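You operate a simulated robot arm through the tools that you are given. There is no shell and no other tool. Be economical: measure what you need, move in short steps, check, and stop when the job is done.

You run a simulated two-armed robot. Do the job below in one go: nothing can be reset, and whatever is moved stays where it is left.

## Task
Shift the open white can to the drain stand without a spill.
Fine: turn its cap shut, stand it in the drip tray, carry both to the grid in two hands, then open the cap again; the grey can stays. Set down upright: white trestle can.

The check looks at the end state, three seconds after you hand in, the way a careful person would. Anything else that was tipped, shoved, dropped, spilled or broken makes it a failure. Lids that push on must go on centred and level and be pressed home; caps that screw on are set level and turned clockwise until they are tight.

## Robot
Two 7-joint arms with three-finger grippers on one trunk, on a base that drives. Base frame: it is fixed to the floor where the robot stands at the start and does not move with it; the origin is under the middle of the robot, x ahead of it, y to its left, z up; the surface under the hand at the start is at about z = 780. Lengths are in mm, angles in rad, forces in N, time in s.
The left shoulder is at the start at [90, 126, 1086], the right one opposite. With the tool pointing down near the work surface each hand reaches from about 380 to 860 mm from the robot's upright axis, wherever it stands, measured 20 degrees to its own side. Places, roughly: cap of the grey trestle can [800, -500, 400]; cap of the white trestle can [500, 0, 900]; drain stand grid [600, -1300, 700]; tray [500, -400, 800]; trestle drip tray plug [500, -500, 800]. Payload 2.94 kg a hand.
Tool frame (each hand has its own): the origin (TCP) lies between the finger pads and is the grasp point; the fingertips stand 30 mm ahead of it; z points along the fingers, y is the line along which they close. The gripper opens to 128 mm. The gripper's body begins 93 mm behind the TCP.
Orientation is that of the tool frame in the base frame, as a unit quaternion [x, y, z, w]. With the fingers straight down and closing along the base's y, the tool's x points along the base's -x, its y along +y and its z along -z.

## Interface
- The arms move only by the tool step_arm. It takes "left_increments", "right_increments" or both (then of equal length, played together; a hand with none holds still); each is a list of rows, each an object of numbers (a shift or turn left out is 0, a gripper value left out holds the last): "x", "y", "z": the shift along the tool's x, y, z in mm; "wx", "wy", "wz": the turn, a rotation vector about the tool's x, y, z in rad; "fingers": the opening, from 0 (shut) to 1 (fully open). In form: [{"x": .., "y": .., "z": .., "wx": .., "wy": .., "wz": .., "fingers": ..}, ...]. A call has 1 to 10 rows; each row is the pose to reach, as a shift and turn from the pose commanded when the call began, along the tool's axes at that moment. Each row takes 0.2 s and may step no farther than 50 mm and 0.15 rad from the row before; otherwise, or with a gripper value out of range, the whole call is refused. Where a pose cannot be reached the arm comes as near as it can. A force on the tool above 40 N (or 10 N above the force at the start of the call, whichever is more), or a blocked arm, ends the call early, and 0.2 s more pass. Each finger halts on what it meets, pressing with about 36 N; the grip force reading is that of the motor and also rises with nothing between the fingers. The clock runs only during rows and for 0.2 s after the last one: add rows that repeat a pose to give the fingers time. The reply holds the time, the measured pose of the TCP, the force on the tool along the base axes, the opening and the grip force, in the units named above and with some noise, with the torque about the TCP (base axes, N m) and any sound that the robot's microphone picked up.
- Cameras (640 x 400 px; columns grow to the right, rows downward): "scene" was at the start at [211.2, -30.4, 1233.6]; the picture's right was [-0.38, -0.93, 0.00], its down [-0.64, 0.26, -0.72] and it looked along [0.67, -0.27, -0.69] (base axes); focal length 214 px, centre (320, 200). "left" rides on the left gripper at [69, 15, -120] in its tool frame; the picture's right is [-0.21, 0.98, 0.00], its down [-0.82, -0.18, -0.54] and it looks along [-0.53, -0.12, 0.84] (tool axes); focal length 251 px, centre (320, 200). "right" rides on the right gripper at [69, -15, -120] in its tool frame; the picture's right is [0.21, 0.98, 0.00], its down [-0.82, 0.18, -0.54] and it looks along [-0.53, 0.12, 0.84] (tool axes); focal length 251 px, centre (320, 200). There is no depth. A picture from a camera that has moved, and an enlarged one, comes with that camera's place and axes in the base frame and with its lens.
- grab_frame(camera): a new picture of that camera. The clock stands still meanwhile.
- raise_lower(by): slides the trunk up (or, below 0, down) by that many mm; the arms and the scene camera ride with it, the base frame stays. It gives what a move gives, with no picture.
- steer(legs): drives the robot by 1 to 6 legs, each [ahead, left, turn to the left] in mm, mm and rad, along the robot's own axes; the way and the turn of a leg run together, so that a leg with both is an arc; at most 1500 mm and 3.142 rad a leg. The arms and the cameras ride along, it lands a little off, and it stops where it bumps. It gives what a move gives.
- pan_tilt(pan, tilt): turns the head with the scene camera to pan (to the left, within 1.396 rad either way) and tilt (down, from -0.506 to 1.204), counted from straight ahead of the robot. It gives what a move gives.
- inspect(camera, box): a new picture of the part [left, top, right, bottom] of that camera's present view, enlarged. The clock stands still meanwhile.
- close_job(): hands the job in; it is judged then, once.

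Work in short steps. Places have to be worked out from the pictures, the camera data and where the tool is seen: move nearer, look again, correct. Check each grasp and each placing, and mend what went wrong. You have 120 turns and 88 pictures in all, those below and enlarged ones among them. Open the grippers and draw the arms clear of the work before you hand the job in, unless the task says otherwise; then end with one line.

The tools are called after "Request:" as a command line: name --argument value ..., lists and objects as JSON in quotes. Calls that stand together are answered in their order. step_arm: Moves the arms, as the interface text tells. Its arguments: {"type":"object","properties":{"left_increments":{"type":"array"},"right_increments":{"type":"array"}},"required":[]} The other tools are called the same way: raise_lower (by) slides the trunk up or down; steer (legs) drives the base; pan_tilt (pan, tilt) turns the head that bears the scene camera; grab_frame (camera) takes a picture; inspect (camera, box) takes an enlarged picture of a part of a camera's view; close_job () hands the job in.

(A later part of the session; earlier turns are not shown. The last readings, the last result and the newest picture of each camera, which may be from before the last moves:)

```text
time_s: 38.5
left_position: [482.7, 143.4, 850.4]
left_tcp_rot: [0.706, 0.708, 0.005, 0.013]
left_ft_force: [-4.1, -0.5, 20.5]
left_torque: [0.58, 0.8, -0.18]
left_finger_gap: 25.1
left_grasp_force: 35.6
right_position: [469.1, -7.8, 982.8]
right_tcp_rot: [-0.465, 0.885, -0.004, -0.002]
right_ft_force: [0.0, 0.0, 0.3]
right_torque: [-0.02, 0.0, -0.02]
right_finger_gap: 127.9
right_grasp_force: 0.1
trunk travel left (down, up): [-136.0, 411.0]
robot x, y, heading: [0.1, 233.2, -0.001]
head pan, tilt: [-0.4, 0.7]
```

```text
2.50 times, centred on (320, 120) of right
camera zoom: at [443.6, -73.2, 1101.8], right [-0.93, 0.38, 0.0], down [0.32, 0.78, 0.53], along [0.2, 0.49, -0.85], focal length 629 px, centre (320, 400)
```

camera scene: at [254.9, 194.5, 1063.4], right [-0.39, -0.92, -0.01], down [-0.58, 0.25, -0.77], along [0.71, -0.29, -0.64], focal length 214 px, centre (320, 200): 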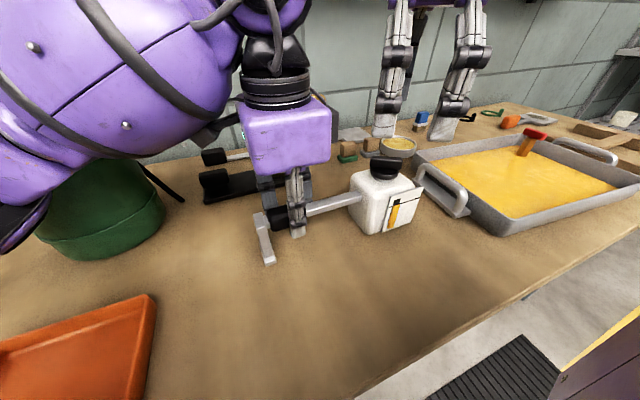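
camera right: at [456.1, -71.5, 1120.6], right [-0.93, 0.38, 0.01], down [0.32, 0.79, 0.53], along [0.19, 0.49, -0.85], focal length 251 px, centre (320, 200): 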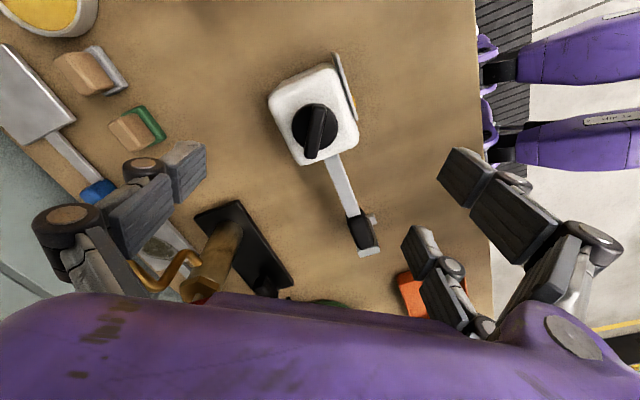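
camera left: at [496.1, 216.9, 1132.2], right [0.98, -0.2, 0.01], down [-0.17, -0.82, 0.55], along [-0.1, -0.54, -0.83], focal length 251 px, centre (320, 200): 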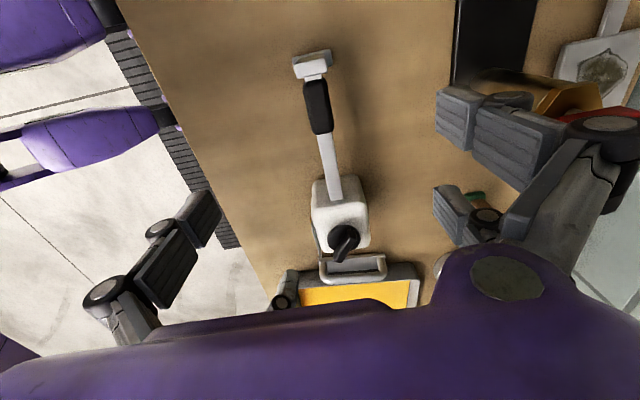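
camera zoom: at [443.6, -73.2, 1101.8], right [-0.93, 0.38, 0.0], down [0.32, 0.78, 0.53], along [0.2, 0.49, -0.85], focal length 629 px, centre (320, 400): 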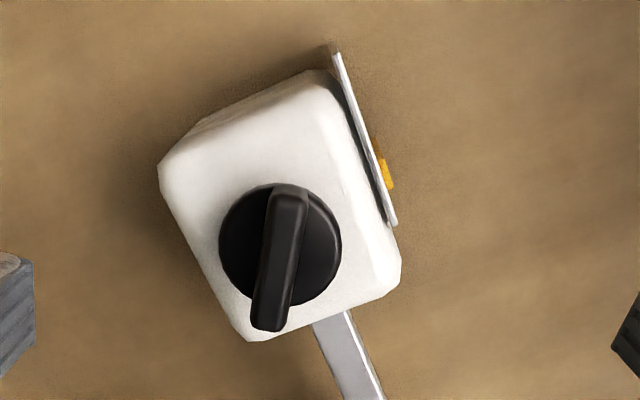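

The left tool force is rising and the left forearm seems to be over the green canister. I let go and raise the trunk again to check it.

Request:
step_arm --left_increments '[{"fingers": 0.5}, {"fingers": 1.0}, {"fingers": 1.0}]'

Request:
raise_lower --by 164

Request:
pan_tilt --pan 0.3 --tilt 0.7

Request:
grab_frame --camera "scene"

```text
time_s: 39.3
left_position: [483.1, 144.3, 850.1]
left_tcp_rot: [0.705, 0.709, 0.006, 0.012]
left_ft_force: [-0.4, 0.0, -0.6]
left_torque: [0.02, -0.02, 0.01]
left_finger_gap: 127.3
left_grasp_force: 0.1
right_position: [470.1, -8.7, 982.6]
right_tcp_rot: [-0.466, 0.885, -0.004, -0.001]
right_ft_force: [0.1, 0.3, -1.0]
right_torque: [0.01, 0.0, 0.02]
right_finger_gap: 128.0
right_grasp_force: 0.1
trunk travel left (down, up): [-136.0, 411.0]
robot x, y, heading: [2.5, 227.4, 0.001]
head pan, tilt: [-0.4, 0.7]
```

```text
time_s: 41.2
left_position: [484.6, 146.2, 1028.9]
left_tcp_rot: [0.705, 0.708, 0.02, 0.028]
left_ft_force: [0.1, -0.3, -0.6]
left_torque: [0.03, -0.02, -0.02]
left_finger_gap: 128.1
left_grasp_force: 0.0
right_position: [482.0, -5.6, 1141.4]
right_tcp_rot: [-0.465, 0.885, -0.001, -0.009]
right_ft_force: [-0.2, 0.8, -0.7]
right_torque: [0.0, 0.01, 0.04]
right_finger_gap: 128.0
right_grasp_force: 0.1
trunk travel left (down, up): [-300.0, 247.0]
robot x, y, heading: [-0.4, 225.6, -0.002]
head pan, tilt: [-0.4, 0.7]
```

```text
time_s: 42.2
left_position: [485.7, 147.6, 1029.5]
left_tcp_rot: [0.705, 0.708, 0.02, 0.029]
left_ft_force: [0.0, 0.7, 0.8]
left_torque: [0.0, -0.02, -0.01]
left_finger_gap: 128.1
left_grasp_force: 0.1
right_position: [481.8, -4.6, 1141.0]
right_tcp_rot: [-0.465, 0.885, -0.003, -0.009]
right_ft_force: [-0.1, 0.4, 0.3]
right_torque: [0.0, -0.01, -0.04]
right_finger_gap: 128.2
right_grasp_force: 0.1
trunk travel left (down, up): [-300.0, 247.0]
robot x, y, heading: [-2.6, 230.1, 0.002]
head pan, tilt: [0.3, 0.7]
```

```text
56 pictures are left
camera scene: at [216.0, 256.0, 1238.9], right [0.3, -0.95, 0.0], down [-0.62, -0.19, -0.76], along [0.73, 0.23, -0.64], focal length 214 px, centre (320, 200)
```

scene: 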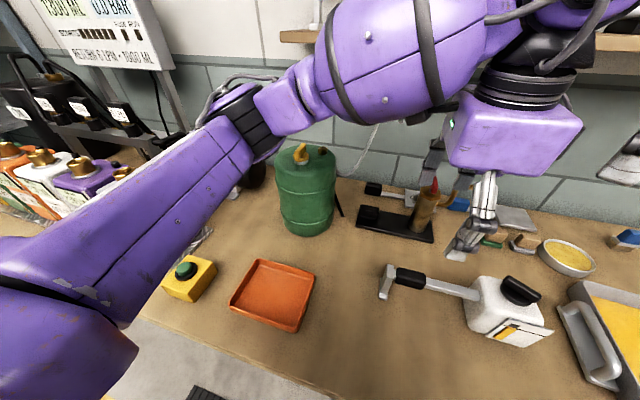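

The canister is untouched, so all is well. I will turn the cap with the right hand alone and watch whether the can slips. I descend to just above the wing.

Request:
step_arm --right_increments '[{"x": -0.5, "y": -1, "z": 45, "wy": -0.018}, {"x": -1, "y": -2, "z": 90, "wy": -0.018}, {"x": -1.5, "y": -3, "z": 135, "wy": -0.018}, {"x": -1.7, "y": -4, "z": 180, "wy": -0.018}, {"x": -1.7, "y": -4, "z": 215, "wy": -0.018}]'

Request:
pan_tilt --pan -0.6 --tilt 0.8

Request:
inspect --camera "scene" --box '[210, 90, 450, 250]'

Request:
inspect --camera "right" --box '[200, 0, 480, 200]'

```text
time_s: 43.4
left_position: [485.0, 146.6, 1028.1]
left_tcp_rot: [0.704, 0.709, 0.02, 0.029]
left_ft_force: [0.3, -0.3, 0.1]
left_torque: [0.01, -0.01, 0.01]
left_finger_gap: 127.8
left_grasp_force: 0.1
right_position: [484.4, -9.9, 926.4]
right_tcp_rot: [-0.466, 0.885, 0.002, 0.0]
right_ft_force: [-0.3, 0.1, -0.7]
right_torque: [0.01, 0.05, 0.0]
right_finger_gap: 127.9
right_grasp_force: 0.0
trunk travel left (down, up): [-300.0, 247.0]
robot x, y, heading: [-0.6, 230.9, 0.003]
head pan, tilt: [0.3, 0.7]
```

```text
time_s: 44.6
left_position: [484.7, 145.5, 1029.6]
left_tcp_rot: [0.704, 0.709, 0.02, 0.028]
left_ft_force: [0.6, -0.4, 0.2]
left_torque: [-0.02, 0.0, 0.0]
left_finger_gap: 127.9
left_grasp_force: 0.0
right_position: [483.8, -9.9, 927.2]
right_tcp_rot: [-0.466, 0.885, 0.002, 0.0]
right_ft_force: [-0.2, -0.1, -0.3]
right_torque: [-0.01, 0.02, 0.01]
right_finger_gap: 128.2
right_grasp_force: 0.2
trunk travel left (down, up): [-300.0, 247.0]
robot x, y, heading: [-0.2, 227.3, 0.003]
head pan, tilt: [-0.6, 0.799]
```

```text
2.50 times, centred on (330, 170) of scene
camera zoom: at [201.6, 185.4, 1230.7], right [-0.56, -0.83, 0.0], down [-0.59, 0.4, -0.7], along [0.58, -0.39, -0.72], focal length 536 px, centre (295, 275)
```

zoom: 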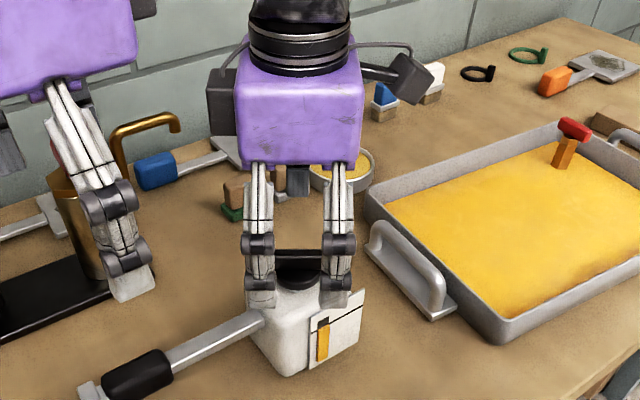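

```text
2.00 times, centred on (340, 100) of right
camera zoom: at [458.3, -76.3, 1046.3], right [-0.93, 0.38, 0.0], down [0.32, 0.78, 0.54], along [0.2, 0.5, -0.84], focal length 503 px, centre (280, 400)
```

zoom: 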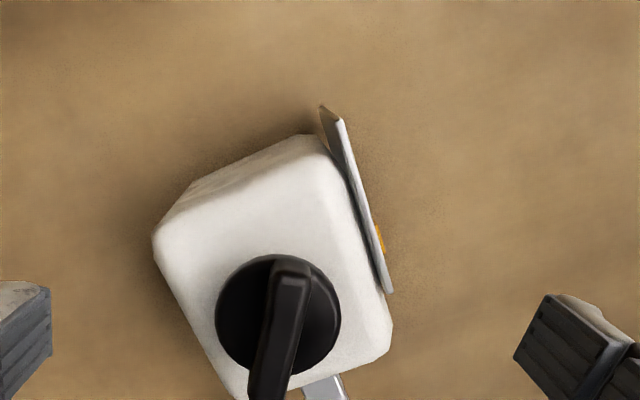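

The fingers straddle the wing symmetrically. I lower 15 mm and close gently.

Request:
step_arm --right_increments '[{"z": 15}, {"z": 15, "fingers": 0.7}, {"z": 15, "fingers": 0.4}, {"z": 15, "fingers": 0.2}, {"z": 15, "fingers": 0.0}, {"z": 15, "fingers": 0.0}]'

Request:
inspect --camera "scene" --box '[210, 90, 450, 250]'

```text
time_s: 46.0
left_position: [484.8, 145.3, 1028.9]
left_tcp_rot: [0.705, 0.709, 0.02, 0.028]
left_ft_force: [-0.2, -0.7, 0.2]
left_torque: [-0.04, 0.01, -0.01]
left_finger_gap: 127.9
left_grasp_force: 0.0
right_position: [484.6, -9.2, 912.2]
right_tcp_rot: [-0.465, 0.885, 0.001, 0.0]
right_ft_force: [0.7, -1.4, -0.5]
right_torque: [-0.08, -0.07, -0.02]
right_finger_gap: 32.9
right_grasp_force: 36.4
trunk travel left (down, up): [-300.0, 247.0]
robot x, y, heading: [-2.8, 226.9, -0.0]
head pan, tilt: [-0.6, 0.799]
```

```text
2.50 times, centred on (330, 170) of scene
camera zoom: at [201.6, 185.2, 1230.6], right [-0.56, -0.83, 0.0], down [-0.59, 0.4, -0.7], along [0.58, -0.39, -0.72], focal length 536 px, centre (295, 275)
```

zoom: 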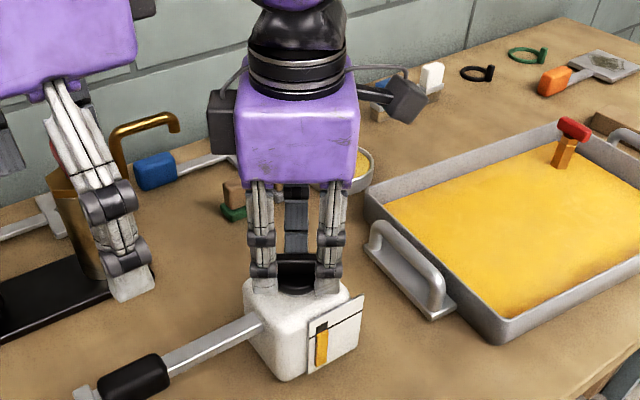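

The gap of 33 mm suggests I hold the round part, not the wing. I open, raise 9 mm and close again.

Request:
step_arm --right_increments '[{"fingers": 0.45}, {"fingers": 0.45}, {"z": -9, "fingers": 0.45}, {"z": -9, "fingers": 0.0}, {"z": -9, "fingers": 0.0}, {"z": -9, "fingers": 0.0}]'

```text
time_s: 47.4
left_position: [485.8, 146.3, 1029.5]
left_tcp_rot: [0.704, 0.709, 0.019, 0.029]
left_ft_force: [0.8, -0.3, 0.5]
left_torque: [-0.02, 0.01, 0.03]
left_finger_gap: 128.2
left_grasp_force: 0.0
right_position: [485.8, -9.2, 921.1]
right_tcp_rot: [-0.465, 0.885, 0.002, 0.0]
right_ft_force: [-0.8, 0.1, 1.3]
right_torque: [0.11, -0.05, 0.0]
right_finger_gap: 12.4
right_grasp_force: 35.6
trunk travel left (down, up): [-300.0, 247.0]
robot x, y, heading: [-0.8, 230.5, 0.004]
head pan, tilt: [-0.6, 0.799]
```

Now the wing is held (12 mm). I turn clockwise in small steps and watch the torque.

Request:
step_arm --right_increments '[{"wz": 0.1}, {"wz": 0.2}, {"wz": 0.3}]'

Request:
inspect --camera "scene" --box '[210, 90, 450, 250]'

```text
time_s: 48.2
left_position: [484.4, 146.9, 1028.7]
left_tcp_rot: [0.705, 0.708, 0.02, 0.029]
left_ft_force: [-0.6, 1.5, -0.3]
left_torque: [0.01, -0.01, 0.0]
left_finger_gap: 128.0
left_grasp_force: 0.0
right_position: [484.5, -8.5, 919.6]
right_tcp_rot: [-0.328, 0.945, 0.002, 0.0]
right_ft_force: [1.9, -6.5, 12.2]
right_torque: [0.02, -0.18, 0.02]
right_finger_gap: 12.8
right_grasp_force: 36.0
trunk travel left (down, up): [-300.0, 247.0]
robot x, y, heading: [2.2, 227.0, 0.0]
head pan, tilt: [-0.6, 0.799]
```

```text
2.50 times, centred on (330, 170) of scene
camera zoom: at [200.8, 185.0, 1230.9], right [-0.56, -0.83, 0.0], down [-0.59, 0.4, -0.7], along [0.58, -0.39, -0.72], focal length 536 px, centre (295, 275)
```

zoom: 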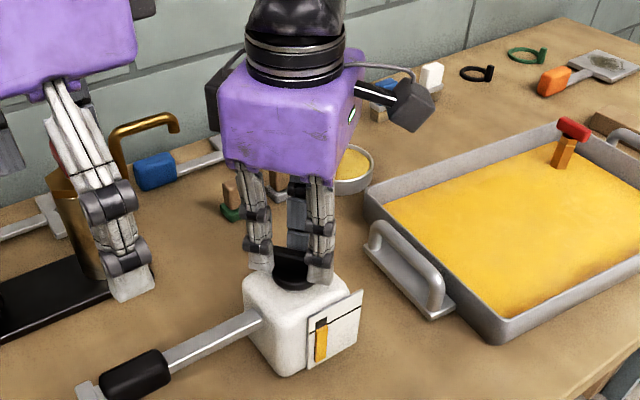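

The cap turns and the can stays put. I follow with a slight descent while turning on.

Request:
step_arm --right_increments '[{"wz": 0.1, "z": 0.5}, {"wz": 0.2, "z": 1}, {"wz": 0.3, "z": 1}]'

```text
time_s: 49.0
left_position: [483.5, 146.3, 1031.0]
left_tcp_rot: [0.704, 0.709, 0.02, 0.029]
left_ft_force: [0.0, -0.1, -0.2]
left_torque: [-0.02, -0.03, -0.02]
left_finger_gap: 128.1
left_grasp_force: 0.0
right_position: [484.1, -8.2, 921.3]
right_tcp_rot: [-0.183, 0.983, 0.002, 0.002]
right_ft_force: [5.7, -11.8, 30.9]
right_torque: [-0.36, -0.06, 0.02]
right_finger_gap: 12.8
right_grasp_force: 36.4
trunk travel left (down, up): [-300.0, 247.0]
robot x, y, heading: [-0.4, 232.4, 0.002]
head pan, tilt: [-0.6, 0.799]
```

Upward force rose to 31 N. I relieve it by 2 mm without turning to learn which way the cap moves.

Request:
step_arm --right_increments '[{"z": -1}, {"z": -2}]'

```text
time_s: 49.6
left_position: [483.5, 146.7, 1028.2]
left_tcp_rot: [0.704, 0.709, 0.019, 0.029]
left_ft_force: [0.1, -0.4, 0.1]
left_torque: [0.01, -0.04, 0.0]
left_finger_gap: 127.8
left_grasp_force: 0.1
right_position: [483.4, -7.7, 920.6]
right_tcp_rot: [-0.184, 0.983, 0.002, 0.0]
right_ft_force: [6.1, -0.5, 13.1]
right_torque: [0.35, -1.12, -0.02]
right_finger_gap: 12.5
right_grasp_force: 35.6
trunk travel left (down, up): [-300.0, 247.0]
robot x, y, heading: [0.3, 229.7, 0.0]
head pan, tilt: [-0.6, 0.799]
```

Request:
step_arm --right_increments '[{"fingers": 0.3}, {"fingers": 0.5}, {"fingers": 0.5}]'

Request:
inspect --camera "scene" --box '[270, 150, 390, 250]'

Request:
inspect --camera "right" --box '[220, 60, 440, 220]'

```text
time_s: 50.4
left_position: [484.2, 146.8, 1028.9]
left_tcp_rot: [0.705, 0.708, 0.019, 0.028]
left_ft_force: [-1.1, -0.5, -0.6]
left_torque: [0.0, -0.02, -0.02]
left_finger_gap: 127.9
left_grasp_force: 0.0
right_position: [482.5, -8.6, 920.1]
right_tcp_rot: [-0.184, 0.983, 0.001, -0.002]
right_ft_force: [0.7, 0.1, 0.1]
right_torque: [-0.02, -0.03, 0.01]
right_finger_gap: 64.0
right_grasp_force: 0.1
trunk travel left (down, up): [-300.0, 247.0]
robot x, y, heading: [1.8, 228.3, 0.004]
head pan, tilt: [-0.6, 0.799]
```

```text
4.00 times, centred on (330, 200) of scene
camera zoom: at [201.5, 185.4, 1230.6], right [-0.56, -0.83, 0.0], down [-0.59, 0.4, -0.7], along [0.58, -0.39, -0.72], focal length 858 px, centre (280, 200)
```

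zoom: 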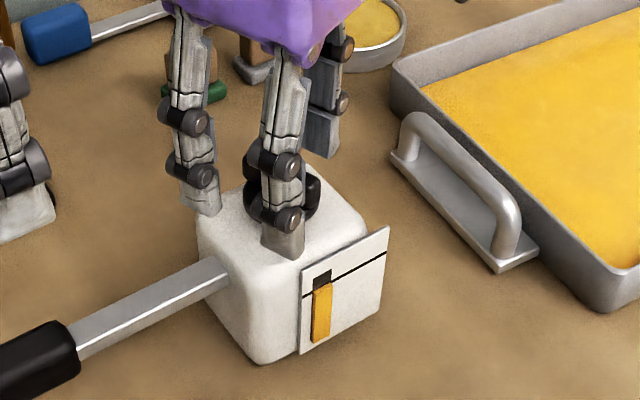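

```text
2.50 times, centred on (330, 140) of right
camera zoom: at [425.9, -48.6, 1039.0], right [-0.55, 0.83, 0.0], down [0.7, 0.46, 0.54], along [0.45, 0.3, -0.84], focal length 629 px, centre (295, 350)
```

zoom: 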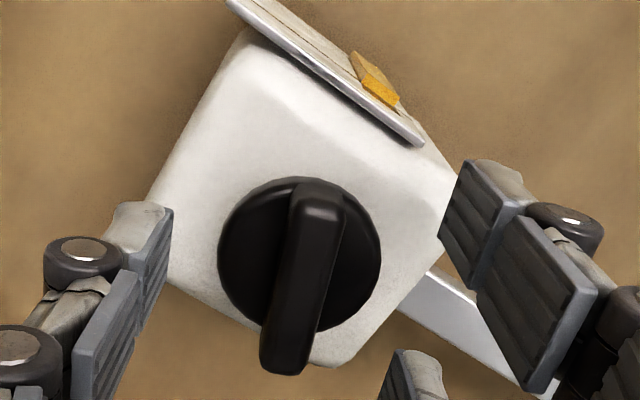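

The cap has turned about 0.6 rad and sits level, with the fingers centred. I regrip and continue.

Request:
step_arm --right_increments '[{"fingers": 0.0}, {"fingers": 0.0}, {"fingers": 0.0}, {"wz": 0.1}, {"wz": 0.2}, {"wz": 0.3}]'

```text
time_s: 51.8
left_position: [484.6, 146.4, 1027.8]
left_tcp_rot: [0.705, 0.709, 0.02, 0.029]
left_ft_force: [0.3, -0.1, 0.8]
left_torque: [0.0, 0.01, 0.02]
left_finger_gap: 127.9
left_grasp_force: 0.1
right_position: [483.8, -9.0, 921.2]
right_tcp_rot: [-0.034, 0.999, 0.001, -0.002]
right_ft_force: [0.5, 0.3, -0.6]
right_torque: [0.04, -0.01, 0.02]
right_finger_gap: 12.7
right_grasp_force: 35.4
trunk travel left (down, up): [-300.0, 247.0]
robot x, y, heading: [-1.0, 228.8, 0.002]
head pan, tilt: [-0.6, 0.799]
```

No resisting force now. I continue clockwise.

Request:
step_arm --right_increments '[{"wz": 0.1}, {"wz": 0.2}, {"wz": 0.3}, {"wz": 0.4}, {"wz": 0.5}, {"wz": 0.6}]'

Request:
inspect --camera "scene" --box '[270, 150, 390, 250]'

```text
time_s: 53.2
left_position: [485.0, 146.7, 1029.1]
left_tcp_rot: [0.705, 0.708, 0.02, 0.029]
left_ft_force: [-0.4, -0.2, 0.1]
left_torque: [-0.04, -0.01, -0.01]
left_finger_gap: 128.2
left_grasp_force: 0.1
right_position: [485.3, -7.9, 920.5]
right_tcp_rot: [0.264, 0.965, 0.001, 0.0]
right_ft_force: [0.0, 1.4, -0.2]
right_torque: [0.03, -0.02, -0.01]
right_finger_gap: 12.7
right_grasp_force: 35.7
trunk travel left (down, up): [-300.0, 247.0]
robot x, y, heading: [0.9, 229.6, 0.002]
head pan, tilt: [-0.6, 0.799]
```

```text
4.00 times, centred on (330, 200) of scene
camera zoom: at [201.6, 185.4, 1230.6], right [-0.56, -0.83, 0.0], down [-0.59, 0.4, -0.7], along [0.58, -0.39, -0.72], focal length 858 px, centre (280, 200)
```

zoom: 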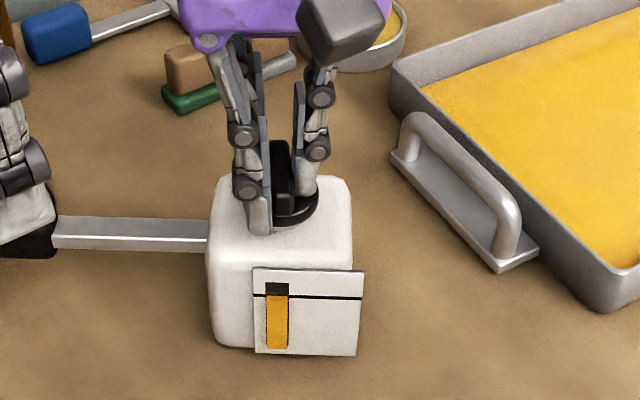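

The last part of the turn dragged the can round by about 0.6 rad, so the cap reached its stop after about 0.9 rad. To tighten it properly I will brace the handle with the left hand in its new direction. I unwind the left hand first.

Request:
step_arm --left_increments '[{"x": 20, "y": 10, "z": -10}, {"x": 40, "y": 20, "z": -20, "wz": -0.15}, {"x": 60, "y": 20, "z": -20, "wz": -0.3}, {"x": 60, "y": 20, "z": -20, "wz": -0.45}, {"x": 60, "y": 20, "z": -20, "wz": -0.6}, {"x": 60, "y": 20, "z": -20, "wz": -0.75}, {"x": 60, "y": 20, "z": -20, "wz": -0.9}, {"x": 60, "y": 20, "z": -20, "wz": -1.05}, {"x": 60, "y": 20, "z": -20, "wz": -1.2}, {"x": 60, "y": 20, "z": -20, "wz": -1.35}]'

Request:
step_arm --left_increments '[{"wz": -0.15}, {"wz": -0.3}, {"wz": -0.45}, {"wz": -0.6}, {"wz": -0.75}, {"wz": -0.9}, {"wz": -1.05}, {"wz": -1.18}]'

Request:
grab_frame --camera "left"

```text
time_s: 55.4
left_position: [504.2, 206.4, 1050.0]
left_tcp_rot: [0.106, 0.994, -0.003, 0.034]
left_ft_force: [-0.3, -0.5, 0.5]
left_torque: [0.01, -0.02, -0.03]
left_finger_gap: 127.8
left_grasp_force: 0.0
left hand out of reach, approached as far as the arm can: row 1
right_position: [484.1, -7.3, 919.8]
right_tcp_rot: [0.262, 0.965, 0.001, -0.002]
right_ft_force: [1.0, -1.4, 0.9]
right_torque: [-0.07, -0.09, 0.0]
right_finger_gap: 12.5
right_grasp_force: 35.9
trunk travel left (down, up): [-300.0, 247.0]
robot x, y, heading: [-3.0, 228.0, -0.004]
head pan, tilt: [-0.6, 0.799]
```

```text
time_s: 57.2
left_position: [502.6, 207.0, 1048.6]
left_tcp_rot: [-0.465, 0.885, -0.021, 0.027]
left_ft_force: [0.8, 0.3, 0.1]
left_torque: [-0.03, -0.01, -0.01]
left_finger_gap: 128.1
left_grasp_force: 0.1
right_position: [484.4, -7.4, 920.4]
right_tcp_rot: [0.262, 0.965, 0.002, -0.002]
right_ft_force: [-0.4, -1.1, -0.7]
right_torque: [0.0, -0.02, -0.02]
right_finger_gap: 12.5
right_grasp_force: 36.4
trunk travel left (down, up): [-300.0, 247.0]
robot x, y, heading: [-2.6, 229.6, 0.006]
head pan, tilt: [-0.6, 0.799]
```

```text
48 pictures are left
camera left: at [443.8, 159.6, 1166.0], right [-0.68, 0.73, -0.06], down [0.58, 0.58, 0.57], along [0.45, 0.36, -0.82], focal length 251 px, centre (320, 200)
```

left: 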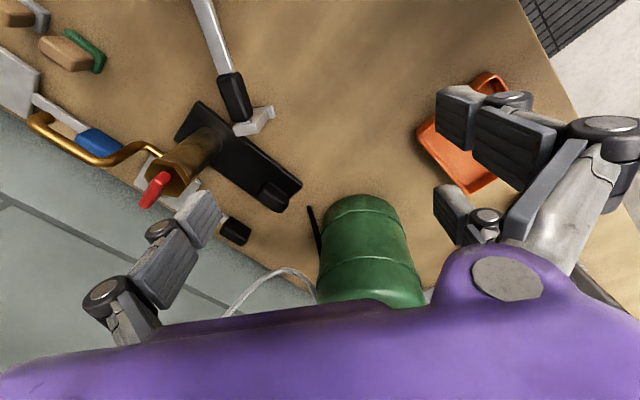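

The grip is now near (580,121), with the handle about 52° from x and the foot 45 mm clear of the black slab. I level the left hand and bring it above the grip with a smaller opening.

Request:
step_arm --left_increments '[{"x": 8, "y": -27, "fingers": 0.6, "wx": -0.062, "wy": 0.028, "wz": 0.056}, {"x": 15, "y": -54, "z": 0, "wx": -0.062, "wy": 0.028, "wz": 0.056}, {"x": 22, "y": -80, "z": 20, "wx": -0.062, "wy": 0.028, "wz": 0.056}, {"x": 29.6, "y": -106.7, "z": 55, "wx": -0.062, "wy": 0.028, "wz": 0.056}, {"x": 29.6, "y": -106.7, "z": 95, "wx": -0.062, "wy": 0.028, "wz": 0.056}]'

Request:
grab_frame --camera "left"

Request:
grab_frame --camera "scene"

```text
time_s: 58.4
left_position: [581.9, 120.2, 960.5]
left_tcp_rot: [-0.439, 0.898, 0.0, 0.001]
left_ft_force: [0.2, -0.1, 1.3]
left_torque: [-0.01, 0.01, 0.0]
left_finger_gap: 76.6
left_grasp_force: 0.1
right_position: [485.3, -8.1, 921.3]
right_tcp_rot: [0.262, 0.965, 0.001, -0.002]
right_ft_force: [1.4, 0.9, 0.5]
right_torque: [-0.06, -0.14, -0.02]
right_finger_gap: 12.5
right_grasp_force: 35.7
trunk travel left (down, up): [-300.0, 247.0]
robot x, y, heading: [0.2, 228.0, 0.003]
head pan, tilt: [-0.6, 0.799]
```

```text
47 pictures are left
camera left: at [528.3, 74.6, 1079.8], right [-0.64, 0.77, 0.0], down [0.65, 0.54, 0.54], along [0.42, 0.35, -0.84], focal length 251 px, centre (320, 200)
```

left: 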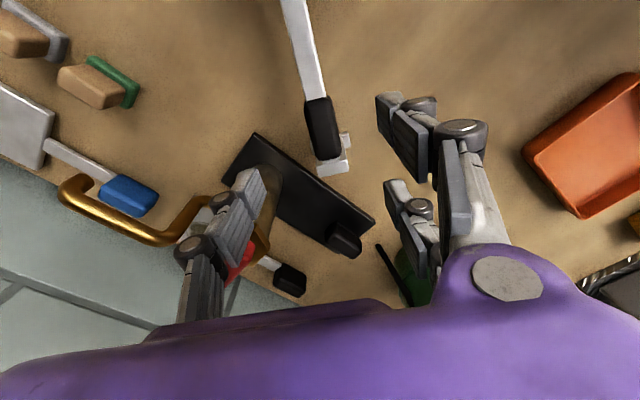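

```text
46 pictures are left
camera scene: at [201.8, 185.7, 1230.6], right [-0.56, -0.83, 0.0], down [-0.59, 0.4, -0.7], along [0.58, -0.39, -0.72], focal length 214 px, centre (320, 200)
```

scene: 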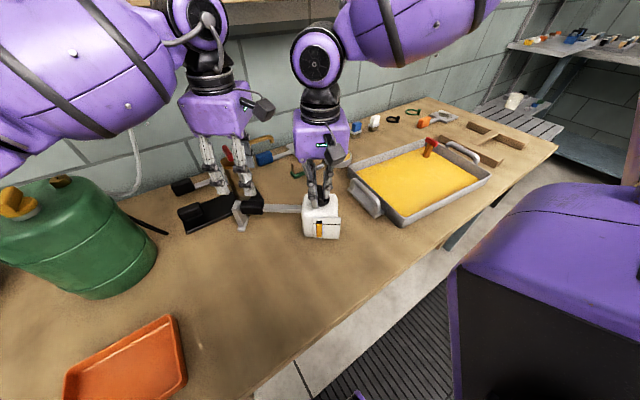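

The grip lies centred at (581,121) and the post is clear. I descend and close.

Request:
step_arm --left_increments '[{"z": 40}, {"z": 80}, {"z": 112}, {"z": 112, "fingers": 0.3}, {"z": 112, "fingers": 0.0}, {"z": 112, "fingers": 0.0}]'

Request:
inspect --camera "scene" --box '[180, 90, 380, 250]'

```text
time_s: 59.8
left_position: [581.7, 121.4, 848.6]
left_tcp_rot: [-0.44, 0.898, 0.0, 0.002]
left_ft_force: [4.5, -4.0, 0.3]
left_torque: [0.62, 0.14, 0.92]
left_finger_gap: 28.3
left_grasp_force: 36.3
right_position: [484.5, -6.9, 920.8]
right_tcp_rot: [0.262, 0.965, 0.002, -0.002]
right_ft_force: [-3.2, 3.1, 0.3]
right_torque: [-0.03, -0.15, 0.0]
right_finger_gap: 12.3
right_grasp_force: 36.3
trunk travel left (down, up): [-300.0, 247.0]
robot x, y, heading: [-1.6, 232.3, 0.001]
head pan, tilt: [-0.6, 0.799]
```

```text
2.50 times, centred on (280, 170) of scene
camera zoom: at [201.7, 185.3, 1230.6], right [-0.56, -0.83, 0.0], down [-0.59, 0.4, -0.7], along [0.58, -0.39, -0.72], focal length 536 px, centre (420, 275)
```

zoom: 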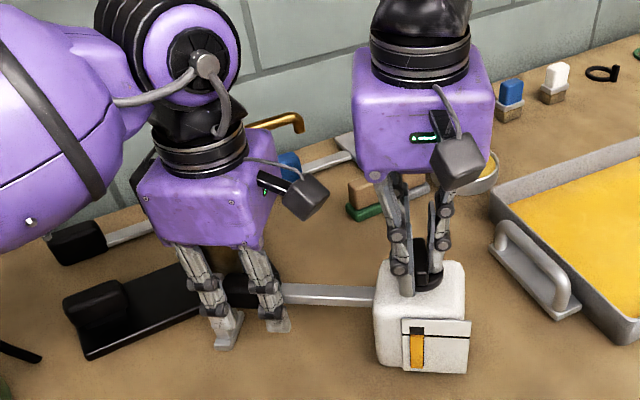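

The brace holds. Now I turn the cap clockwise a little at a time.

Request:
step_arm --right_increments '[{"wz": 0.05}, {"wz": 0.1}]'

```text
time_s: 60.4
left_position: [581.9, 121.9, 849.2]
left_tcp_rot: [-0.439, 0.899, -0.001, 0.002]
left_ft_force: [3.7, -7.5, -2.2]
left_torque: [0.89, -0.16, 1.26]
left_finger_gap: 28.3
left_grasp_force: 35.9
right_position: [482.5, -8.2, 921.0]
right_tcp_rot: [0.312, 0.95, 0.002, -0.002]
right_ft_force: [-5.7, 7.5, 2.8]
right_torque: [0.22, 0.04, 0.01]
right_finger_gap: 12.3
right_grasp_force: 36.4
trunk travel left (down, up): [-300.0, 247.0]
robot x, y, heading: [-4.0, 229.0, 0.002]
head pan, tilt: [-0.6, 0.799]
```

Little resistance at the cap yet; I continue.

Request:
step_arm --right_increments '[{"wz": 0.1}, {"wz": 0.2}, {"wz": 0.3}]'

```text
time_s: 61.2
left_position: [580.4, 122.2, 849.3]
left_tcp_rot: [-0.438, 0.899, -0.001, 0.0]
left_ft_force: [5.7, -13.6, -1.5]
left_torque: [0.61, -0.05, 0.69]
left_finger_gap: 28.0
left_grasp_force: 36.2
right_position: [484.3, -8.1, 921.5]
right_tcp_rot: [0.449, 0.893, 0.001, -0.002]
right_ft_force: [-1.8, 11.1, 10.7]
right_torque: [0.26, -0.04, 1.35]
right_finger_gap: 19.7
right_grasp_force: 36.0
trunk travel left (down, up): [-300.0, 247.0]
robot x, y, heading: [-1.6, 232.9, 0.001]
head pan, tilt: [-0.6, 0.799]
```

Torque rose to 1.35 N m and the wing began to twist between the pads, so the cap is at its stop. I regrip squarely and give one more firm nip to confirm.

Request:
step_arm --right_increments '[{"fingers": 0.4}, {"fingers": 0.4, "wz": -0.15}, {"fingers": 0.4, "wz": -0.3}, {"fingers": 0.4, "wz": -0.35}, {"fingers": 0.0, "wz": -0.35}, {"fingers": 0.0, "wz": -0.35}, {"fingers": 0.0, "wz": -0.35}]'

Request:
step_arm --right_increments '[{"wz": 0.05}, {"wz": 0.1}, {"wz": 0.15}]'

```text
time_s: 62.8
left_position: [580.9, 121.6, 849.9]
left_tcp_rot: [-0.439, 0.899, 0.0, 0.001]
left_ft_force: [-3.0, -7.8, 1.0]
left_torque: [0.27, 0.03, 0.43]
left_finger_gap: 26.5
left_grasp_force: 36.0
right_position: [484.0, -8.1, 919.5]
right_tcp_rot: [0.287, 0.958, 0.001, -0.001]
right_ft_force: [3.7, 7.7, -0.7]
right_torque: [0.08, -0.06, -0.17]
right_finger_gap: 11.5
right_grasp_force: 36.4
trunk travel left (down, up): [-300.0, 247.0]
robot x, y, heading: [-1.9, 228.7, 0.005]
head pan, tilt: [-0.6, 0.799]
```

```text
time_s: 63.6
left_position: [580.7, 122.2, 849.6]
left_tcp_rot: [-0.439, 0.899, 0.001, 0.002]
left_ft_force: [0.6, -3.9, 1.8]
left_torque: [-0.16, 0.52, 0.53]
left_finger_gap: 26.8
left_grasp_force: 35.8
right_position: [484.6, -8.4, 920.6]
right_tcp_rot: [0.357, 0.934, 0.0, -0.002]
right_ft_force: [-0.8, 3.7, 0.4]
right_torque: [0.0, -0.02, -0.02]
right_finger_gap: 10.8
right_grasp_force: 35.8
trunk travel left (down, up): [-300.0, 247.0]
robot x, y, heading: [-7.7, 229.5, -0.0]
head pan, tilt: [-0.6, 0.799]
```

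Request:
step_arm --right_increments '[{"wz": 0.1}, {"wz": 0.2}, {"wz": 0.3}]'

Request:
inspect --camera "right" --box '[220, 100, 440, 260]'

```text
time_s: 64.4
left_position: [582.7, 124.6, 849.8]
left_tcp_rot: [-0.441, 0.898, 0.002, 0.003]
left_ft_force: [8.9, 13.1, 0.9]
left_torque: [-0.47, 0.47, -0.17]
left_finger_gap: 26.7
left_grasp_force: 36.1
right_position: [483.4, -9.6, 919.6]
right_tcp_rot: [0.493, 0.87, -0.002, -0.002]
right_ft_force: [-10.6, -14.0, 1.4]
right_torque: [-0.4, 0.3, 0.17]
right_finger_gap: 9.8
right_grasp_force: 35.9
trunk travel left (down, up): [-300.0, 247.0]
robot x, y, heading: [3.9, 229.9, 0.001]
head pan, tilt: [-0.6, 0.799]
```

```text
2.50 times, centred on (330, 180) of right
camera zoom: at [436.0, 41.0, 1039.4], right [0.73, 0.69, 0.0], down [0.58, -0.61, 0.54], along [0.37, -0.39, -0.84], focal length 629 px, centre (295, 250)
```

zoom: 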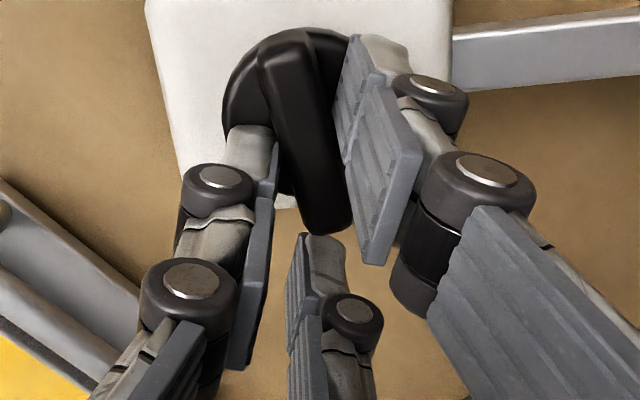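

The wing points about -33° while the hand is at -59°: the pads are slipping round a stopped cap. I regrip aligned and 4 mm lower for one firm test.

Request:
step_arm --right_increments '[{"fingers": 0.45}, {"fingers": 0.45, "wz": -0.15}, {"fingers": 0.45, "wz": -0.3}, {"fingers": 0.45, "wz": -0.45}, {"z": 4, "fingers": 0.45, "wz": -0.45}]'

Request:
inspect --camera "right" --box '[220, 100, 440, 260]'

```text
time_s: 65.6
left_position: [581.6, 121.3, 849.4]
left_tcp_rot: [-0.439, 0.898, 0.0, 0.0]
left_ft_force: [0.1, 0.0, 0.8]
left_torque: [0.39, -0.28, 0.01]
left_finger_gap: 27.0
left_grasp_force: 35.8
right_position: [484.4, -8.9, 917.3]
right_tcp_rot: [0.286, 0.958, 0.001, -0.001]
right_ft_force: [-0.2, -0.1, 0.1]
right_torque: [-0.01, -0.02, 0.0]
right_finger_gap: 57.5
right_grasp_force: 0.1
trunk travel left (down, up): [-300.0, 247.0]
robot x, y, heading: [-1.0, 229.8, 0.005]
head pan, tilt: [-0.6, 0.799]
```

```text
2.50 times, centred on (330, 180) of right
camera zoom: at [419.1, 15.5, 1035.8], right [0.36, 0.93, 0.0], down [0.79, -0.3, 0.54], along [0.5, -0.19, -0.84], focal length 629 px, centre (295, 250)
```

zoom: 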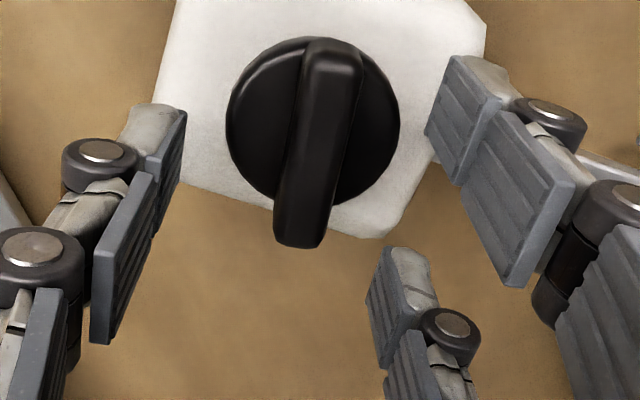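

Aligned now. I close and turn in small steps.

Request:
step_arm --right_increments '[{"fingers": 0.0}, {"fingers": 0.0}, {"fingers": 0.0}, {"fingers": 0.0, "wz": 0.05}, {"wz": 0.1}]'

Request:
step_arm --right_increments '[{"wz": 0.05}, {"wz": 0.1}]'

```text
time_s: 66.8
left_position: [581.7, 121.2, 850.5]
left_tcp_rot: [-0.439, 0.898, 0.001, 0.003]
left_ft_force: [-0.7, -1.9, 0.7]
left_torque: [0.28, 0.09, 0.17]
left_finger_gap: 26.4
left_grasp_force: 35.7
right_position: [483.8, -7.5, 916.3]
right_tcp_rot: [0.335, 0.942, 0.001, -0.002]
right_ft_force: [1.4, 2.8, 0.2]
right_torque: [0.15, -0.34, -0.02]
right_finger_gap: 40.4
right_grasp_force: 35.9
trunk travel left (down, up): [-300.0, 247.0]
robot x, y, heading: [-0.0, 228.8, 0.003]
head pan, tilt: [-0.6, 0.799]
```

```text
time_s: 67.4
left_position: [581.8, 123.4, 849.8]
left_tcp_rot: [-0.44, 0.898, 0.001, 0.001]
left_ft_force: [2.9, 0.9, 0.8]
left_torque: [0.33, -0.22, -0.74]
left_finger_gap: 26.8
left_grasp_force: 36.6
right_position: [482.8, -9.3, 916.4]
right_tcp_rot: [0.38, 0.925, 0.0, -0.003]
right_ft_force: [-3.4, -0.2, 1.9]
right_torque: [0.06, 0.24, 1.18]
right_finger_gap: 40.4
right_grasp_force: 36.4
trunk travel left (down, up): [-300.0, 247.0]
robot x, y, heading: [2.1, 230.6, 0.004]
head pan, tilt: [-0.6, 0.799]
```

Now the pads are on the disc (40 mm) and torque reads 1.2 N m. One more small step.

Request:
step_arm --right_increments '[{"wz": 0.05}, {"wz": 0.1}, {"wz": 0.15}]'

Request:
inspect --camera "right" --box '[220, 100, 440, 260]'

```text
time_s: 68.2
left_position: [581.5, 123.5, 849.1]
left_tcp_rot: [-0.439, 0.898, 0.002, 0.001]
left_ft_force: [3.9, 15.9, -0.1]
left_torque: [-0.44, 0.01, -1.62]
left_finger_gap: 27.0
left_grasp_force: 36.3
right_position: [482.6, -9.3, 915.7]
right_tcp_rot: [0.45, 0.893, -0.002, -0.002]
right_ft_force: [-4.0, -17.8, 3.0]
right_torque: [-0.54, 0.25, 0.56]
right_finger_gap: 41.2
right_grasp_force: 35.9
trunk travel left (down, up): [-300.0, 247.0]
robot x, y, heading: [2.9, 231.7, 0.001]
head pan, tilt: [-0.6, 0.799]
```

```text
2.50 times, centred on (330, 180) of right
camera zoom: at [431.8, 36.0, 1035.0], right [0.66, 0.75, 0.0], down [0.64, -0.55, 0.54], along [0.4, -0.36, -0.84], focal length 629 px, centre (295, 250)
```

zoom: 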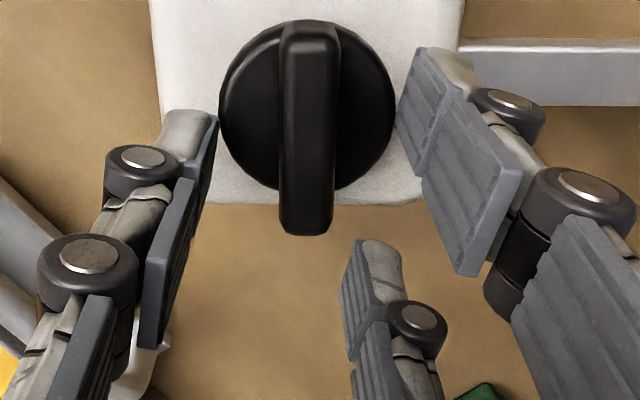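

The cap is tight: 1.2 N m with the pads slipping, and the wing now square to the handle. Both hands hold the can (disc and grip), so I test the lift by raising the trunk 15 mm.

Request:
raise_lower --by 15

Request:
inspect --camera "scene" --box '[180, 90, 420, 260]'

```text
time_s: 68.9
left_position: [581.1, 122.4, 863.2]
left_tcp_rot: [-0.44, 0.898, 0.001, 0.002]
left_ft_force: [8.7, 23.9, -1.7]
left_torque: [-0.42, 0.07, -1.5]
left_finger_gap: 27.2
left_grasp_force: 35.9
right_position: [482.7, -9.5, 931.3]
right_tcp_rot: [0.449, 0.893, -0.002, -0.003]
right_ft_force: [-9.3, -23.9, -0.8]
right_torque: [-1.02, 0.43, 0.34]
right_finger_gap: 41.2
right_grasp_force: 36.2
trunk travel left (down, up): [-315.0, 232.0]
robot x, y, heading: [1.0, 231.2, 0.006]
head pan, tilt: [-0.6, 0.799]
```

```text
2.35 times, centred on (300, 175) of scene
camera zoom: at [198.5, 185.2, 1245.2], right [-0.56, -0.83, 0.0], down [-0.59, 0.4, -0.7], along [0.58, -0.39, -0.72], focal length 505 px, centre (367, 259)
```

zoom: 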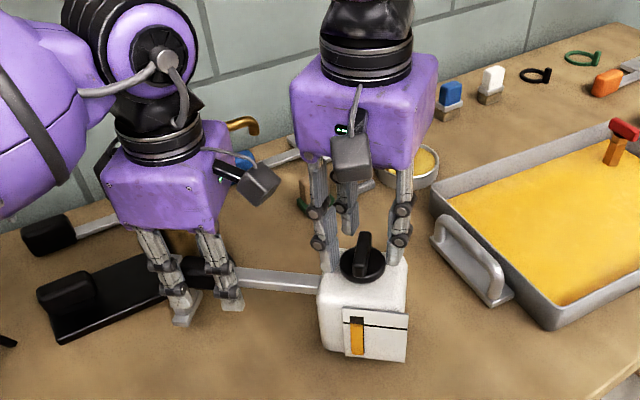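

The can lifts; weight is small. The hands press toward each other with about 25 N, so I relax the left by 2 mm outward and check.

Request:
step_arm --left_increments '[{"x": -2}, {"x": -2}]'

Request:
raise_lower --by 130

Request:
inspect --camera "scene" --box '[180, 90, 420, 260]'

```text
time_s: 69.5
left_position: [582.7, 123.2, 863.6]
left_tcp_rot: [-0.439, 0.899, 0.001, 0.002]
left_ft_force: [7.4, 19.8, -1.4]
left_torque: [-0.37, -0.08, -1.41]
left_finger_gap: 27.4
left_grasp_force: 36.5
right_position: [483.1, -9.0, 930.9]
right_tcp_rot: [0.448, 0.894, 0.0, -0.003]
right_ft_force: [-7.9, -20.7, -2.0]
right_torque: [-0.88, 0.42, 0.29]
right_finger_gap: 41.1
right_grasp_force: 35.6
trunk travel left (down, up): [-315.0, 232.0]
robot x, y, heading: [-0.0, 232.8, 0.0]
head pan, tilt: [-0.6, 0.799]
```

```text
time_s: 71.0
left_position: [581.3, 123.5, 991.7]
left_tcp_rot: [-0.439, 0.898, 0.002, 0.001]
left_ft_force: [6.5, 20.8, -7.0]
left_torque: [-0.08, -0.42, -1.55]
left_finger_gap: 27.3
left_grasp_force: 36.6
right_position: [483.9, -7.9, 1060.7]
right_tcp_rot: [0.449, 0.894, -0.001, -0.004]
right_ft_force: [-6.2, -20.9, 2.8]
right_torque: [-0.64, 0.27, 0.28]
right_finger_gap: 41.4
right_grasp_force: 35.9
trunk travel left (down, up): [-445.0, 102.0]
robot x, y, heading: [3.2, 229.9, 0.002]
head pan, tilt: [-0.6, 0.799]
```

```text
2.35 times, centred on (300, 175) of scene
camera zoom: at [162.2, 186.8, 1382.0], right [-0.53, -0.85, 0.0], down [-0.59, 0.37, -0.71], along [0.6, -0.38, -0.7], focal length 505 px, centre (367, 259)
```

zoom: 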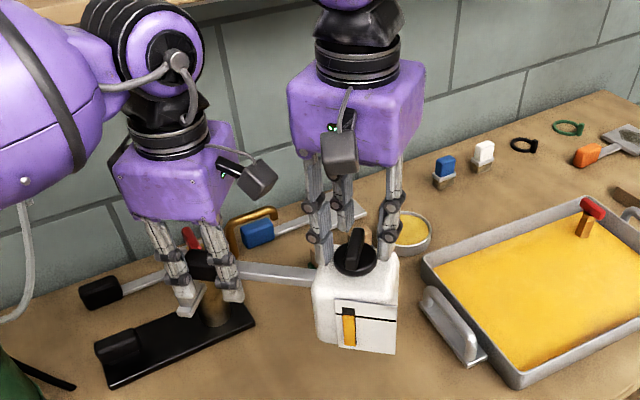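

The can is up about 145 mm and level. I rotate it about 0.53 rad counter-clockwise between both hands to line up with the tray.

Request:
step_arm --left_increments '[{"x": -1, "y": 8.2, "wz": -0.05}, {"x": -1, "y": 16.4, "wz": -0.1}, {"x": 0, "y": 24.6, "wz": -0.15}, {"x": 1.3, "y": 32.7, "wz": -0.2}, {"x": 3.1, "y": 40.7, "wz": -0.25}, {"x": 5.4, "y": 48.7, "wz": -0.3}, {"x": 8, "y": 56.5, "wz": -0.35}, {"x": 11, "y": 64.2, "wz": -0.4}, {"x": 14.5, "y": 71.7, "wz": -0.45}, {"x": 18.2, "y": 79, "wz": -0.5}]' --right_increments '[{"wz": -0.05}, {"wz": -0.1}, {"wz": -0.15}, {"wz": -0.2}, {"wz": -0.25}, {"wz": -0.3}, {"wz": -0.35}, {"wz": -0.4}, {"wz": -0.45}, {"wz": -0.5}]'

Request:
grab_frame --camera "scene"

```text
time_s: 73.2
left_position: [507.7, 155.4, 993.7]
left_tcp_rot: [-0.647, 0.762, -0.001, 0.001]
left_ft_force: [-9.3, -2.3, -5.2]
left_torque: [0.79, -0.69, -1.38]
left_finger_gap: 27.3
left_grasp_force: 35.8
right_position: [484.0, -6.7, 1062.4]
right_tcp_rot: [0.212, 0.977, 0.003, 0.0]
right_ft_force: [9.1, 2.4, 2.4]
right_torque: [0.18, -0.04, 0.0]
right_finger_gap: 40.9
right_grasp_force: 36.6
trunk travel left (down, up): [-445.0, 102.0]
robot x, y, heading: [-3.0, 226.7, -0.002]
head pan, tilt: [-0.6, 0.799]
```

```text
39 pictures are left
camera scene: at [163.2, 188.4, 1383.6], right [-0.51, -0.86, 0.0], down [-0.59, 0.35, -0.73], along [0.62, -0.37, -0.69], focal length 214 px, centre (320, 200)
```

scene: 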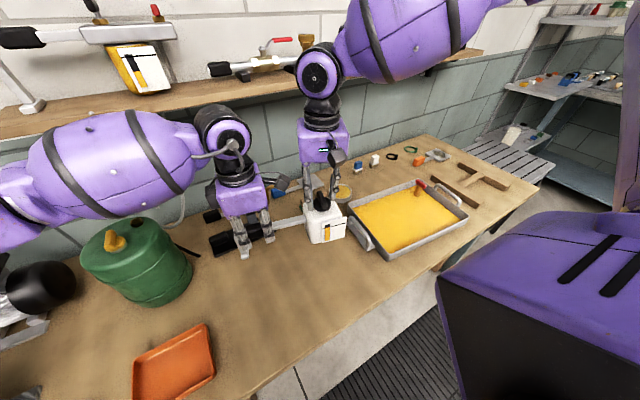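

Rotated and stable. I drive 420 mm to the right with the can held high.

Request:
steer --legs '[[0, -200, 0], [0, -220, 0]]'

Request:
pan_tilt --pan -0.35 --tilt 0.95

Request:
grab_frame --camera "scene"

```text
time_s: 77.8
left_position: [509.7, -262.4, 993.7]
left_tcp_rot: [-0.648, 0.762, -0.001, 0.0]
left_ft_force: [-13.1, -18.6, 9.2]
left_torque: [-0.71, -0.08, -1.44]
left_finger_gap: 27.3
left_grasp_force: 36.2
right_position: [485.0, -425.2, 1061.7]
right_tcp_rot: [0.213, 0.977, 0.003, 0.0]
right_ft_force: [13.8, 19.5, -12.8]
right_torque: [0.33, -0.61, -0.34]
right_finger_gap: 40.9
right_grasp_force: 36.4
trunk travel left (down, up): [-445.0, 102.0]
robot x, y, heading: [0.6, -185.4, 0.002]
head pan, tilt: [-0.6, 0.799]
```

```text
time_s: 78.5
left_position: [507.5, -261.7, 994.3]
left_tcp_rot: [-0.648, 0.762, -0.001, -0.001]
left_ft_force: [-9.5, 4.1, 1.3]
left_torque: [-0.38, -0.26, -1.81]
left_finger_gap: 27.0
left_grasp_force: 36.1
right_position: [486.1, -425.4, 1061.3]
right_tcp_rot: [0.212, 0.977, 0.003, 0.0]
right_ft_force: [9.7, -2.5, -4.6]
right_torque: [-0.2, -0.4, 0.14]
right_finger_gap: 40.9
right_grasp_force: 35.1
trunk travel left (down, up): [-445.0, 102.0]
robot x, y, heading: [0.4, -189.1, 0.001]
head pan, tilt: [-0.351, 0.949]
```

```text
38 pictures are left
camera scene: at [161.9, -213.0, 1368.6], right [-0.34, -0.94, 0.0], down [-0.76, 0.28, -0.58], along [0.55, -0.2, -0.81], focal length 214 px, centre (320, 200)
```

scene: 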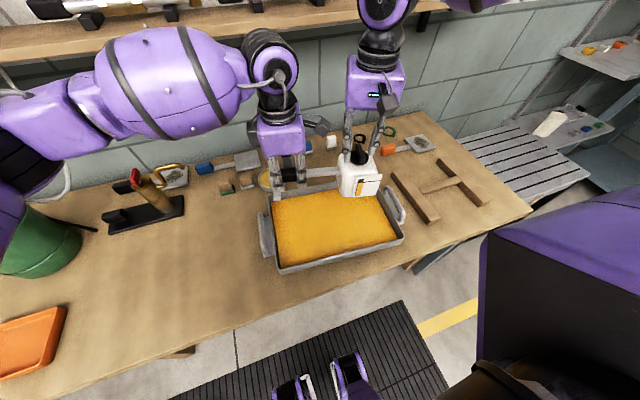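

I zoom in on the tray to measure it from here.

Request:
inspect --camera "scene" --box '[240, 130, 440, 290]'

```text
2.50 times, centred on (340, 210) of scene
camera zoom: at [161.9, -213.0, 1368.6], right [-0.34, -0.94, 0.0], down [-0.76, 0.28, -0.58], along [0.55, -0.2, -0.81], focal length 536 px, centre (270, 175)
```

zoom: 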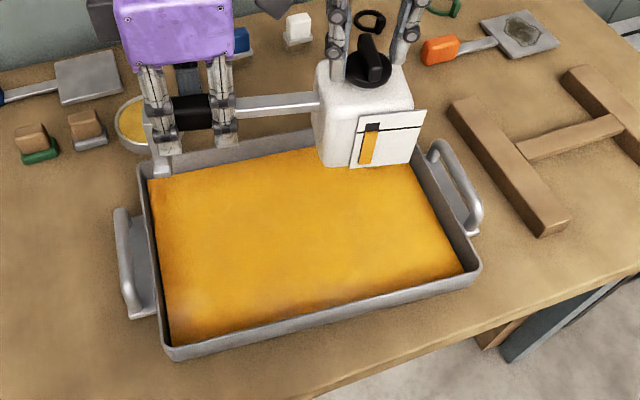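

Tray: centre about (469,-364), rim about z=815, plug at about (518,-485). I aim the cap axis at (432,-430), so the body stays clear of the plug and the foot is inside. I shift both hands together.

Request:
step_arm --left_increments '[{"x": 2.6, "y": 10.4}, {"x": 5.3, "y": 20.8}, {"x": 7.9, "y": 31.2}, {"x": 10.6, "y": 41.6}, {"x": 13.2, "y": 52}, {"x": 13.2, "y": 52}]' --right_increments '[{"x": 9.3, "y": -5.3}, {"x": 18.7, "y": -10.6}, {"x": 28, "y": -15.9}, {"x": 37.4, "y": -21.2}, {"x": 46.7, "y": -26.5}, {"x": 46.7, "y": -26.5}]'

Request:
raise_lower --by -60

Request:
inspect --camera "scene" --box '[220, 130, 440, 300]'

Request:
grab_frame --camera "right"

```text
time_s: 79.9
left_position: [457.8, -267.5, 994.4]
left_tcp_rot: [-0.648, 0.762, -0.001, 0.0]
left_ft_force: [-8.3, -2.3, -1.5]
left_torque: [0.42, -0.5, -1.34]
left_finger_gap: 27.3
left_grasp_force: 36.1
right_position: [432.8, -430.0, 1061.9]
right_tcp_rot: [0.213, 0.977, 0.004, -0.001]
right_ft_force: [8.1, 3.4, -1.2]
right_torque: [0.05, -0.22, -0.07]
right_finger_gap: 41.0
right_grasp_force: 35.4
trunk travel left (down, up): [-445.0, 102.0]
robot x, y, heading: [2.6, -187.1, 0.002]
head pan, tilt: [-0.351, 0.949]
```

```text
time_s: 80.9
left_position: [455.5, -267.2, 934.6]
left_tcp_rot: [-0.648, 0.762, -0.001, 0.001]
left_ft_force: [-10.1, -1.2, 0.6]
left_torque: [-0.28, -0.27, -1.51]
left_finger_gap: 27.1
left_grasp_force: 36.4
right_position: [433.0, -429.4, 1000.8]
right_tcp_rot: [0.213, 0.977, 0.003, 0.0]
right_ft_force: [9.7, 1.2, -4.0]
right_torque: [0.14, -0.45, -0.07]
right_finger_gap: 40.9
right_grasp_force: 35.9
trunk travel left (down, up): [-385.0, 162.0]
robot x, y, heading: [-1.9, -189.4, 0.003]
head pan, tilt: [-0.351, 0.949]
```

```text
2.35 times, centred on (330, 215) of scene
camera zoom: at [183.6, -212.7, 1303.1], right [-0.34, -0.94, 0.0], down [-0.76, 0.28, -0.58], along [0.55, -0.2, -0.81], focal length 505 px, centre (296, 165)
```

zoom: 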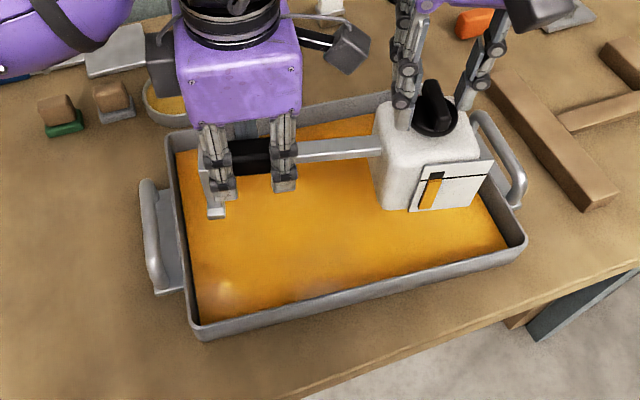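

```text
35 pictures are left
camera right: at [364.0, -416.3, 1121.0], right [0.21, 0.98, 0.01], down [0.82, -0.18, 0.54], along [0.53, -0.11, -0.84], focal length 251 px, centre (320, 200)
```

right: 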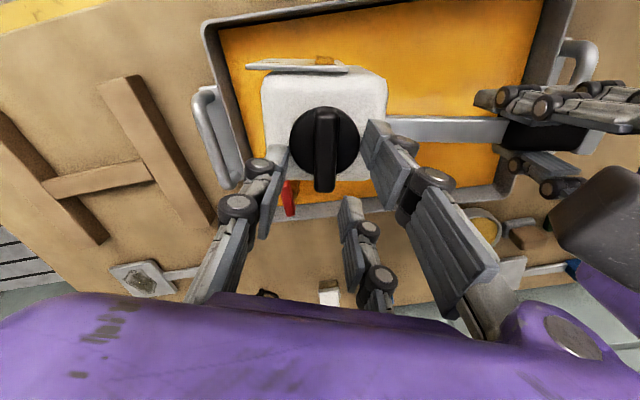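

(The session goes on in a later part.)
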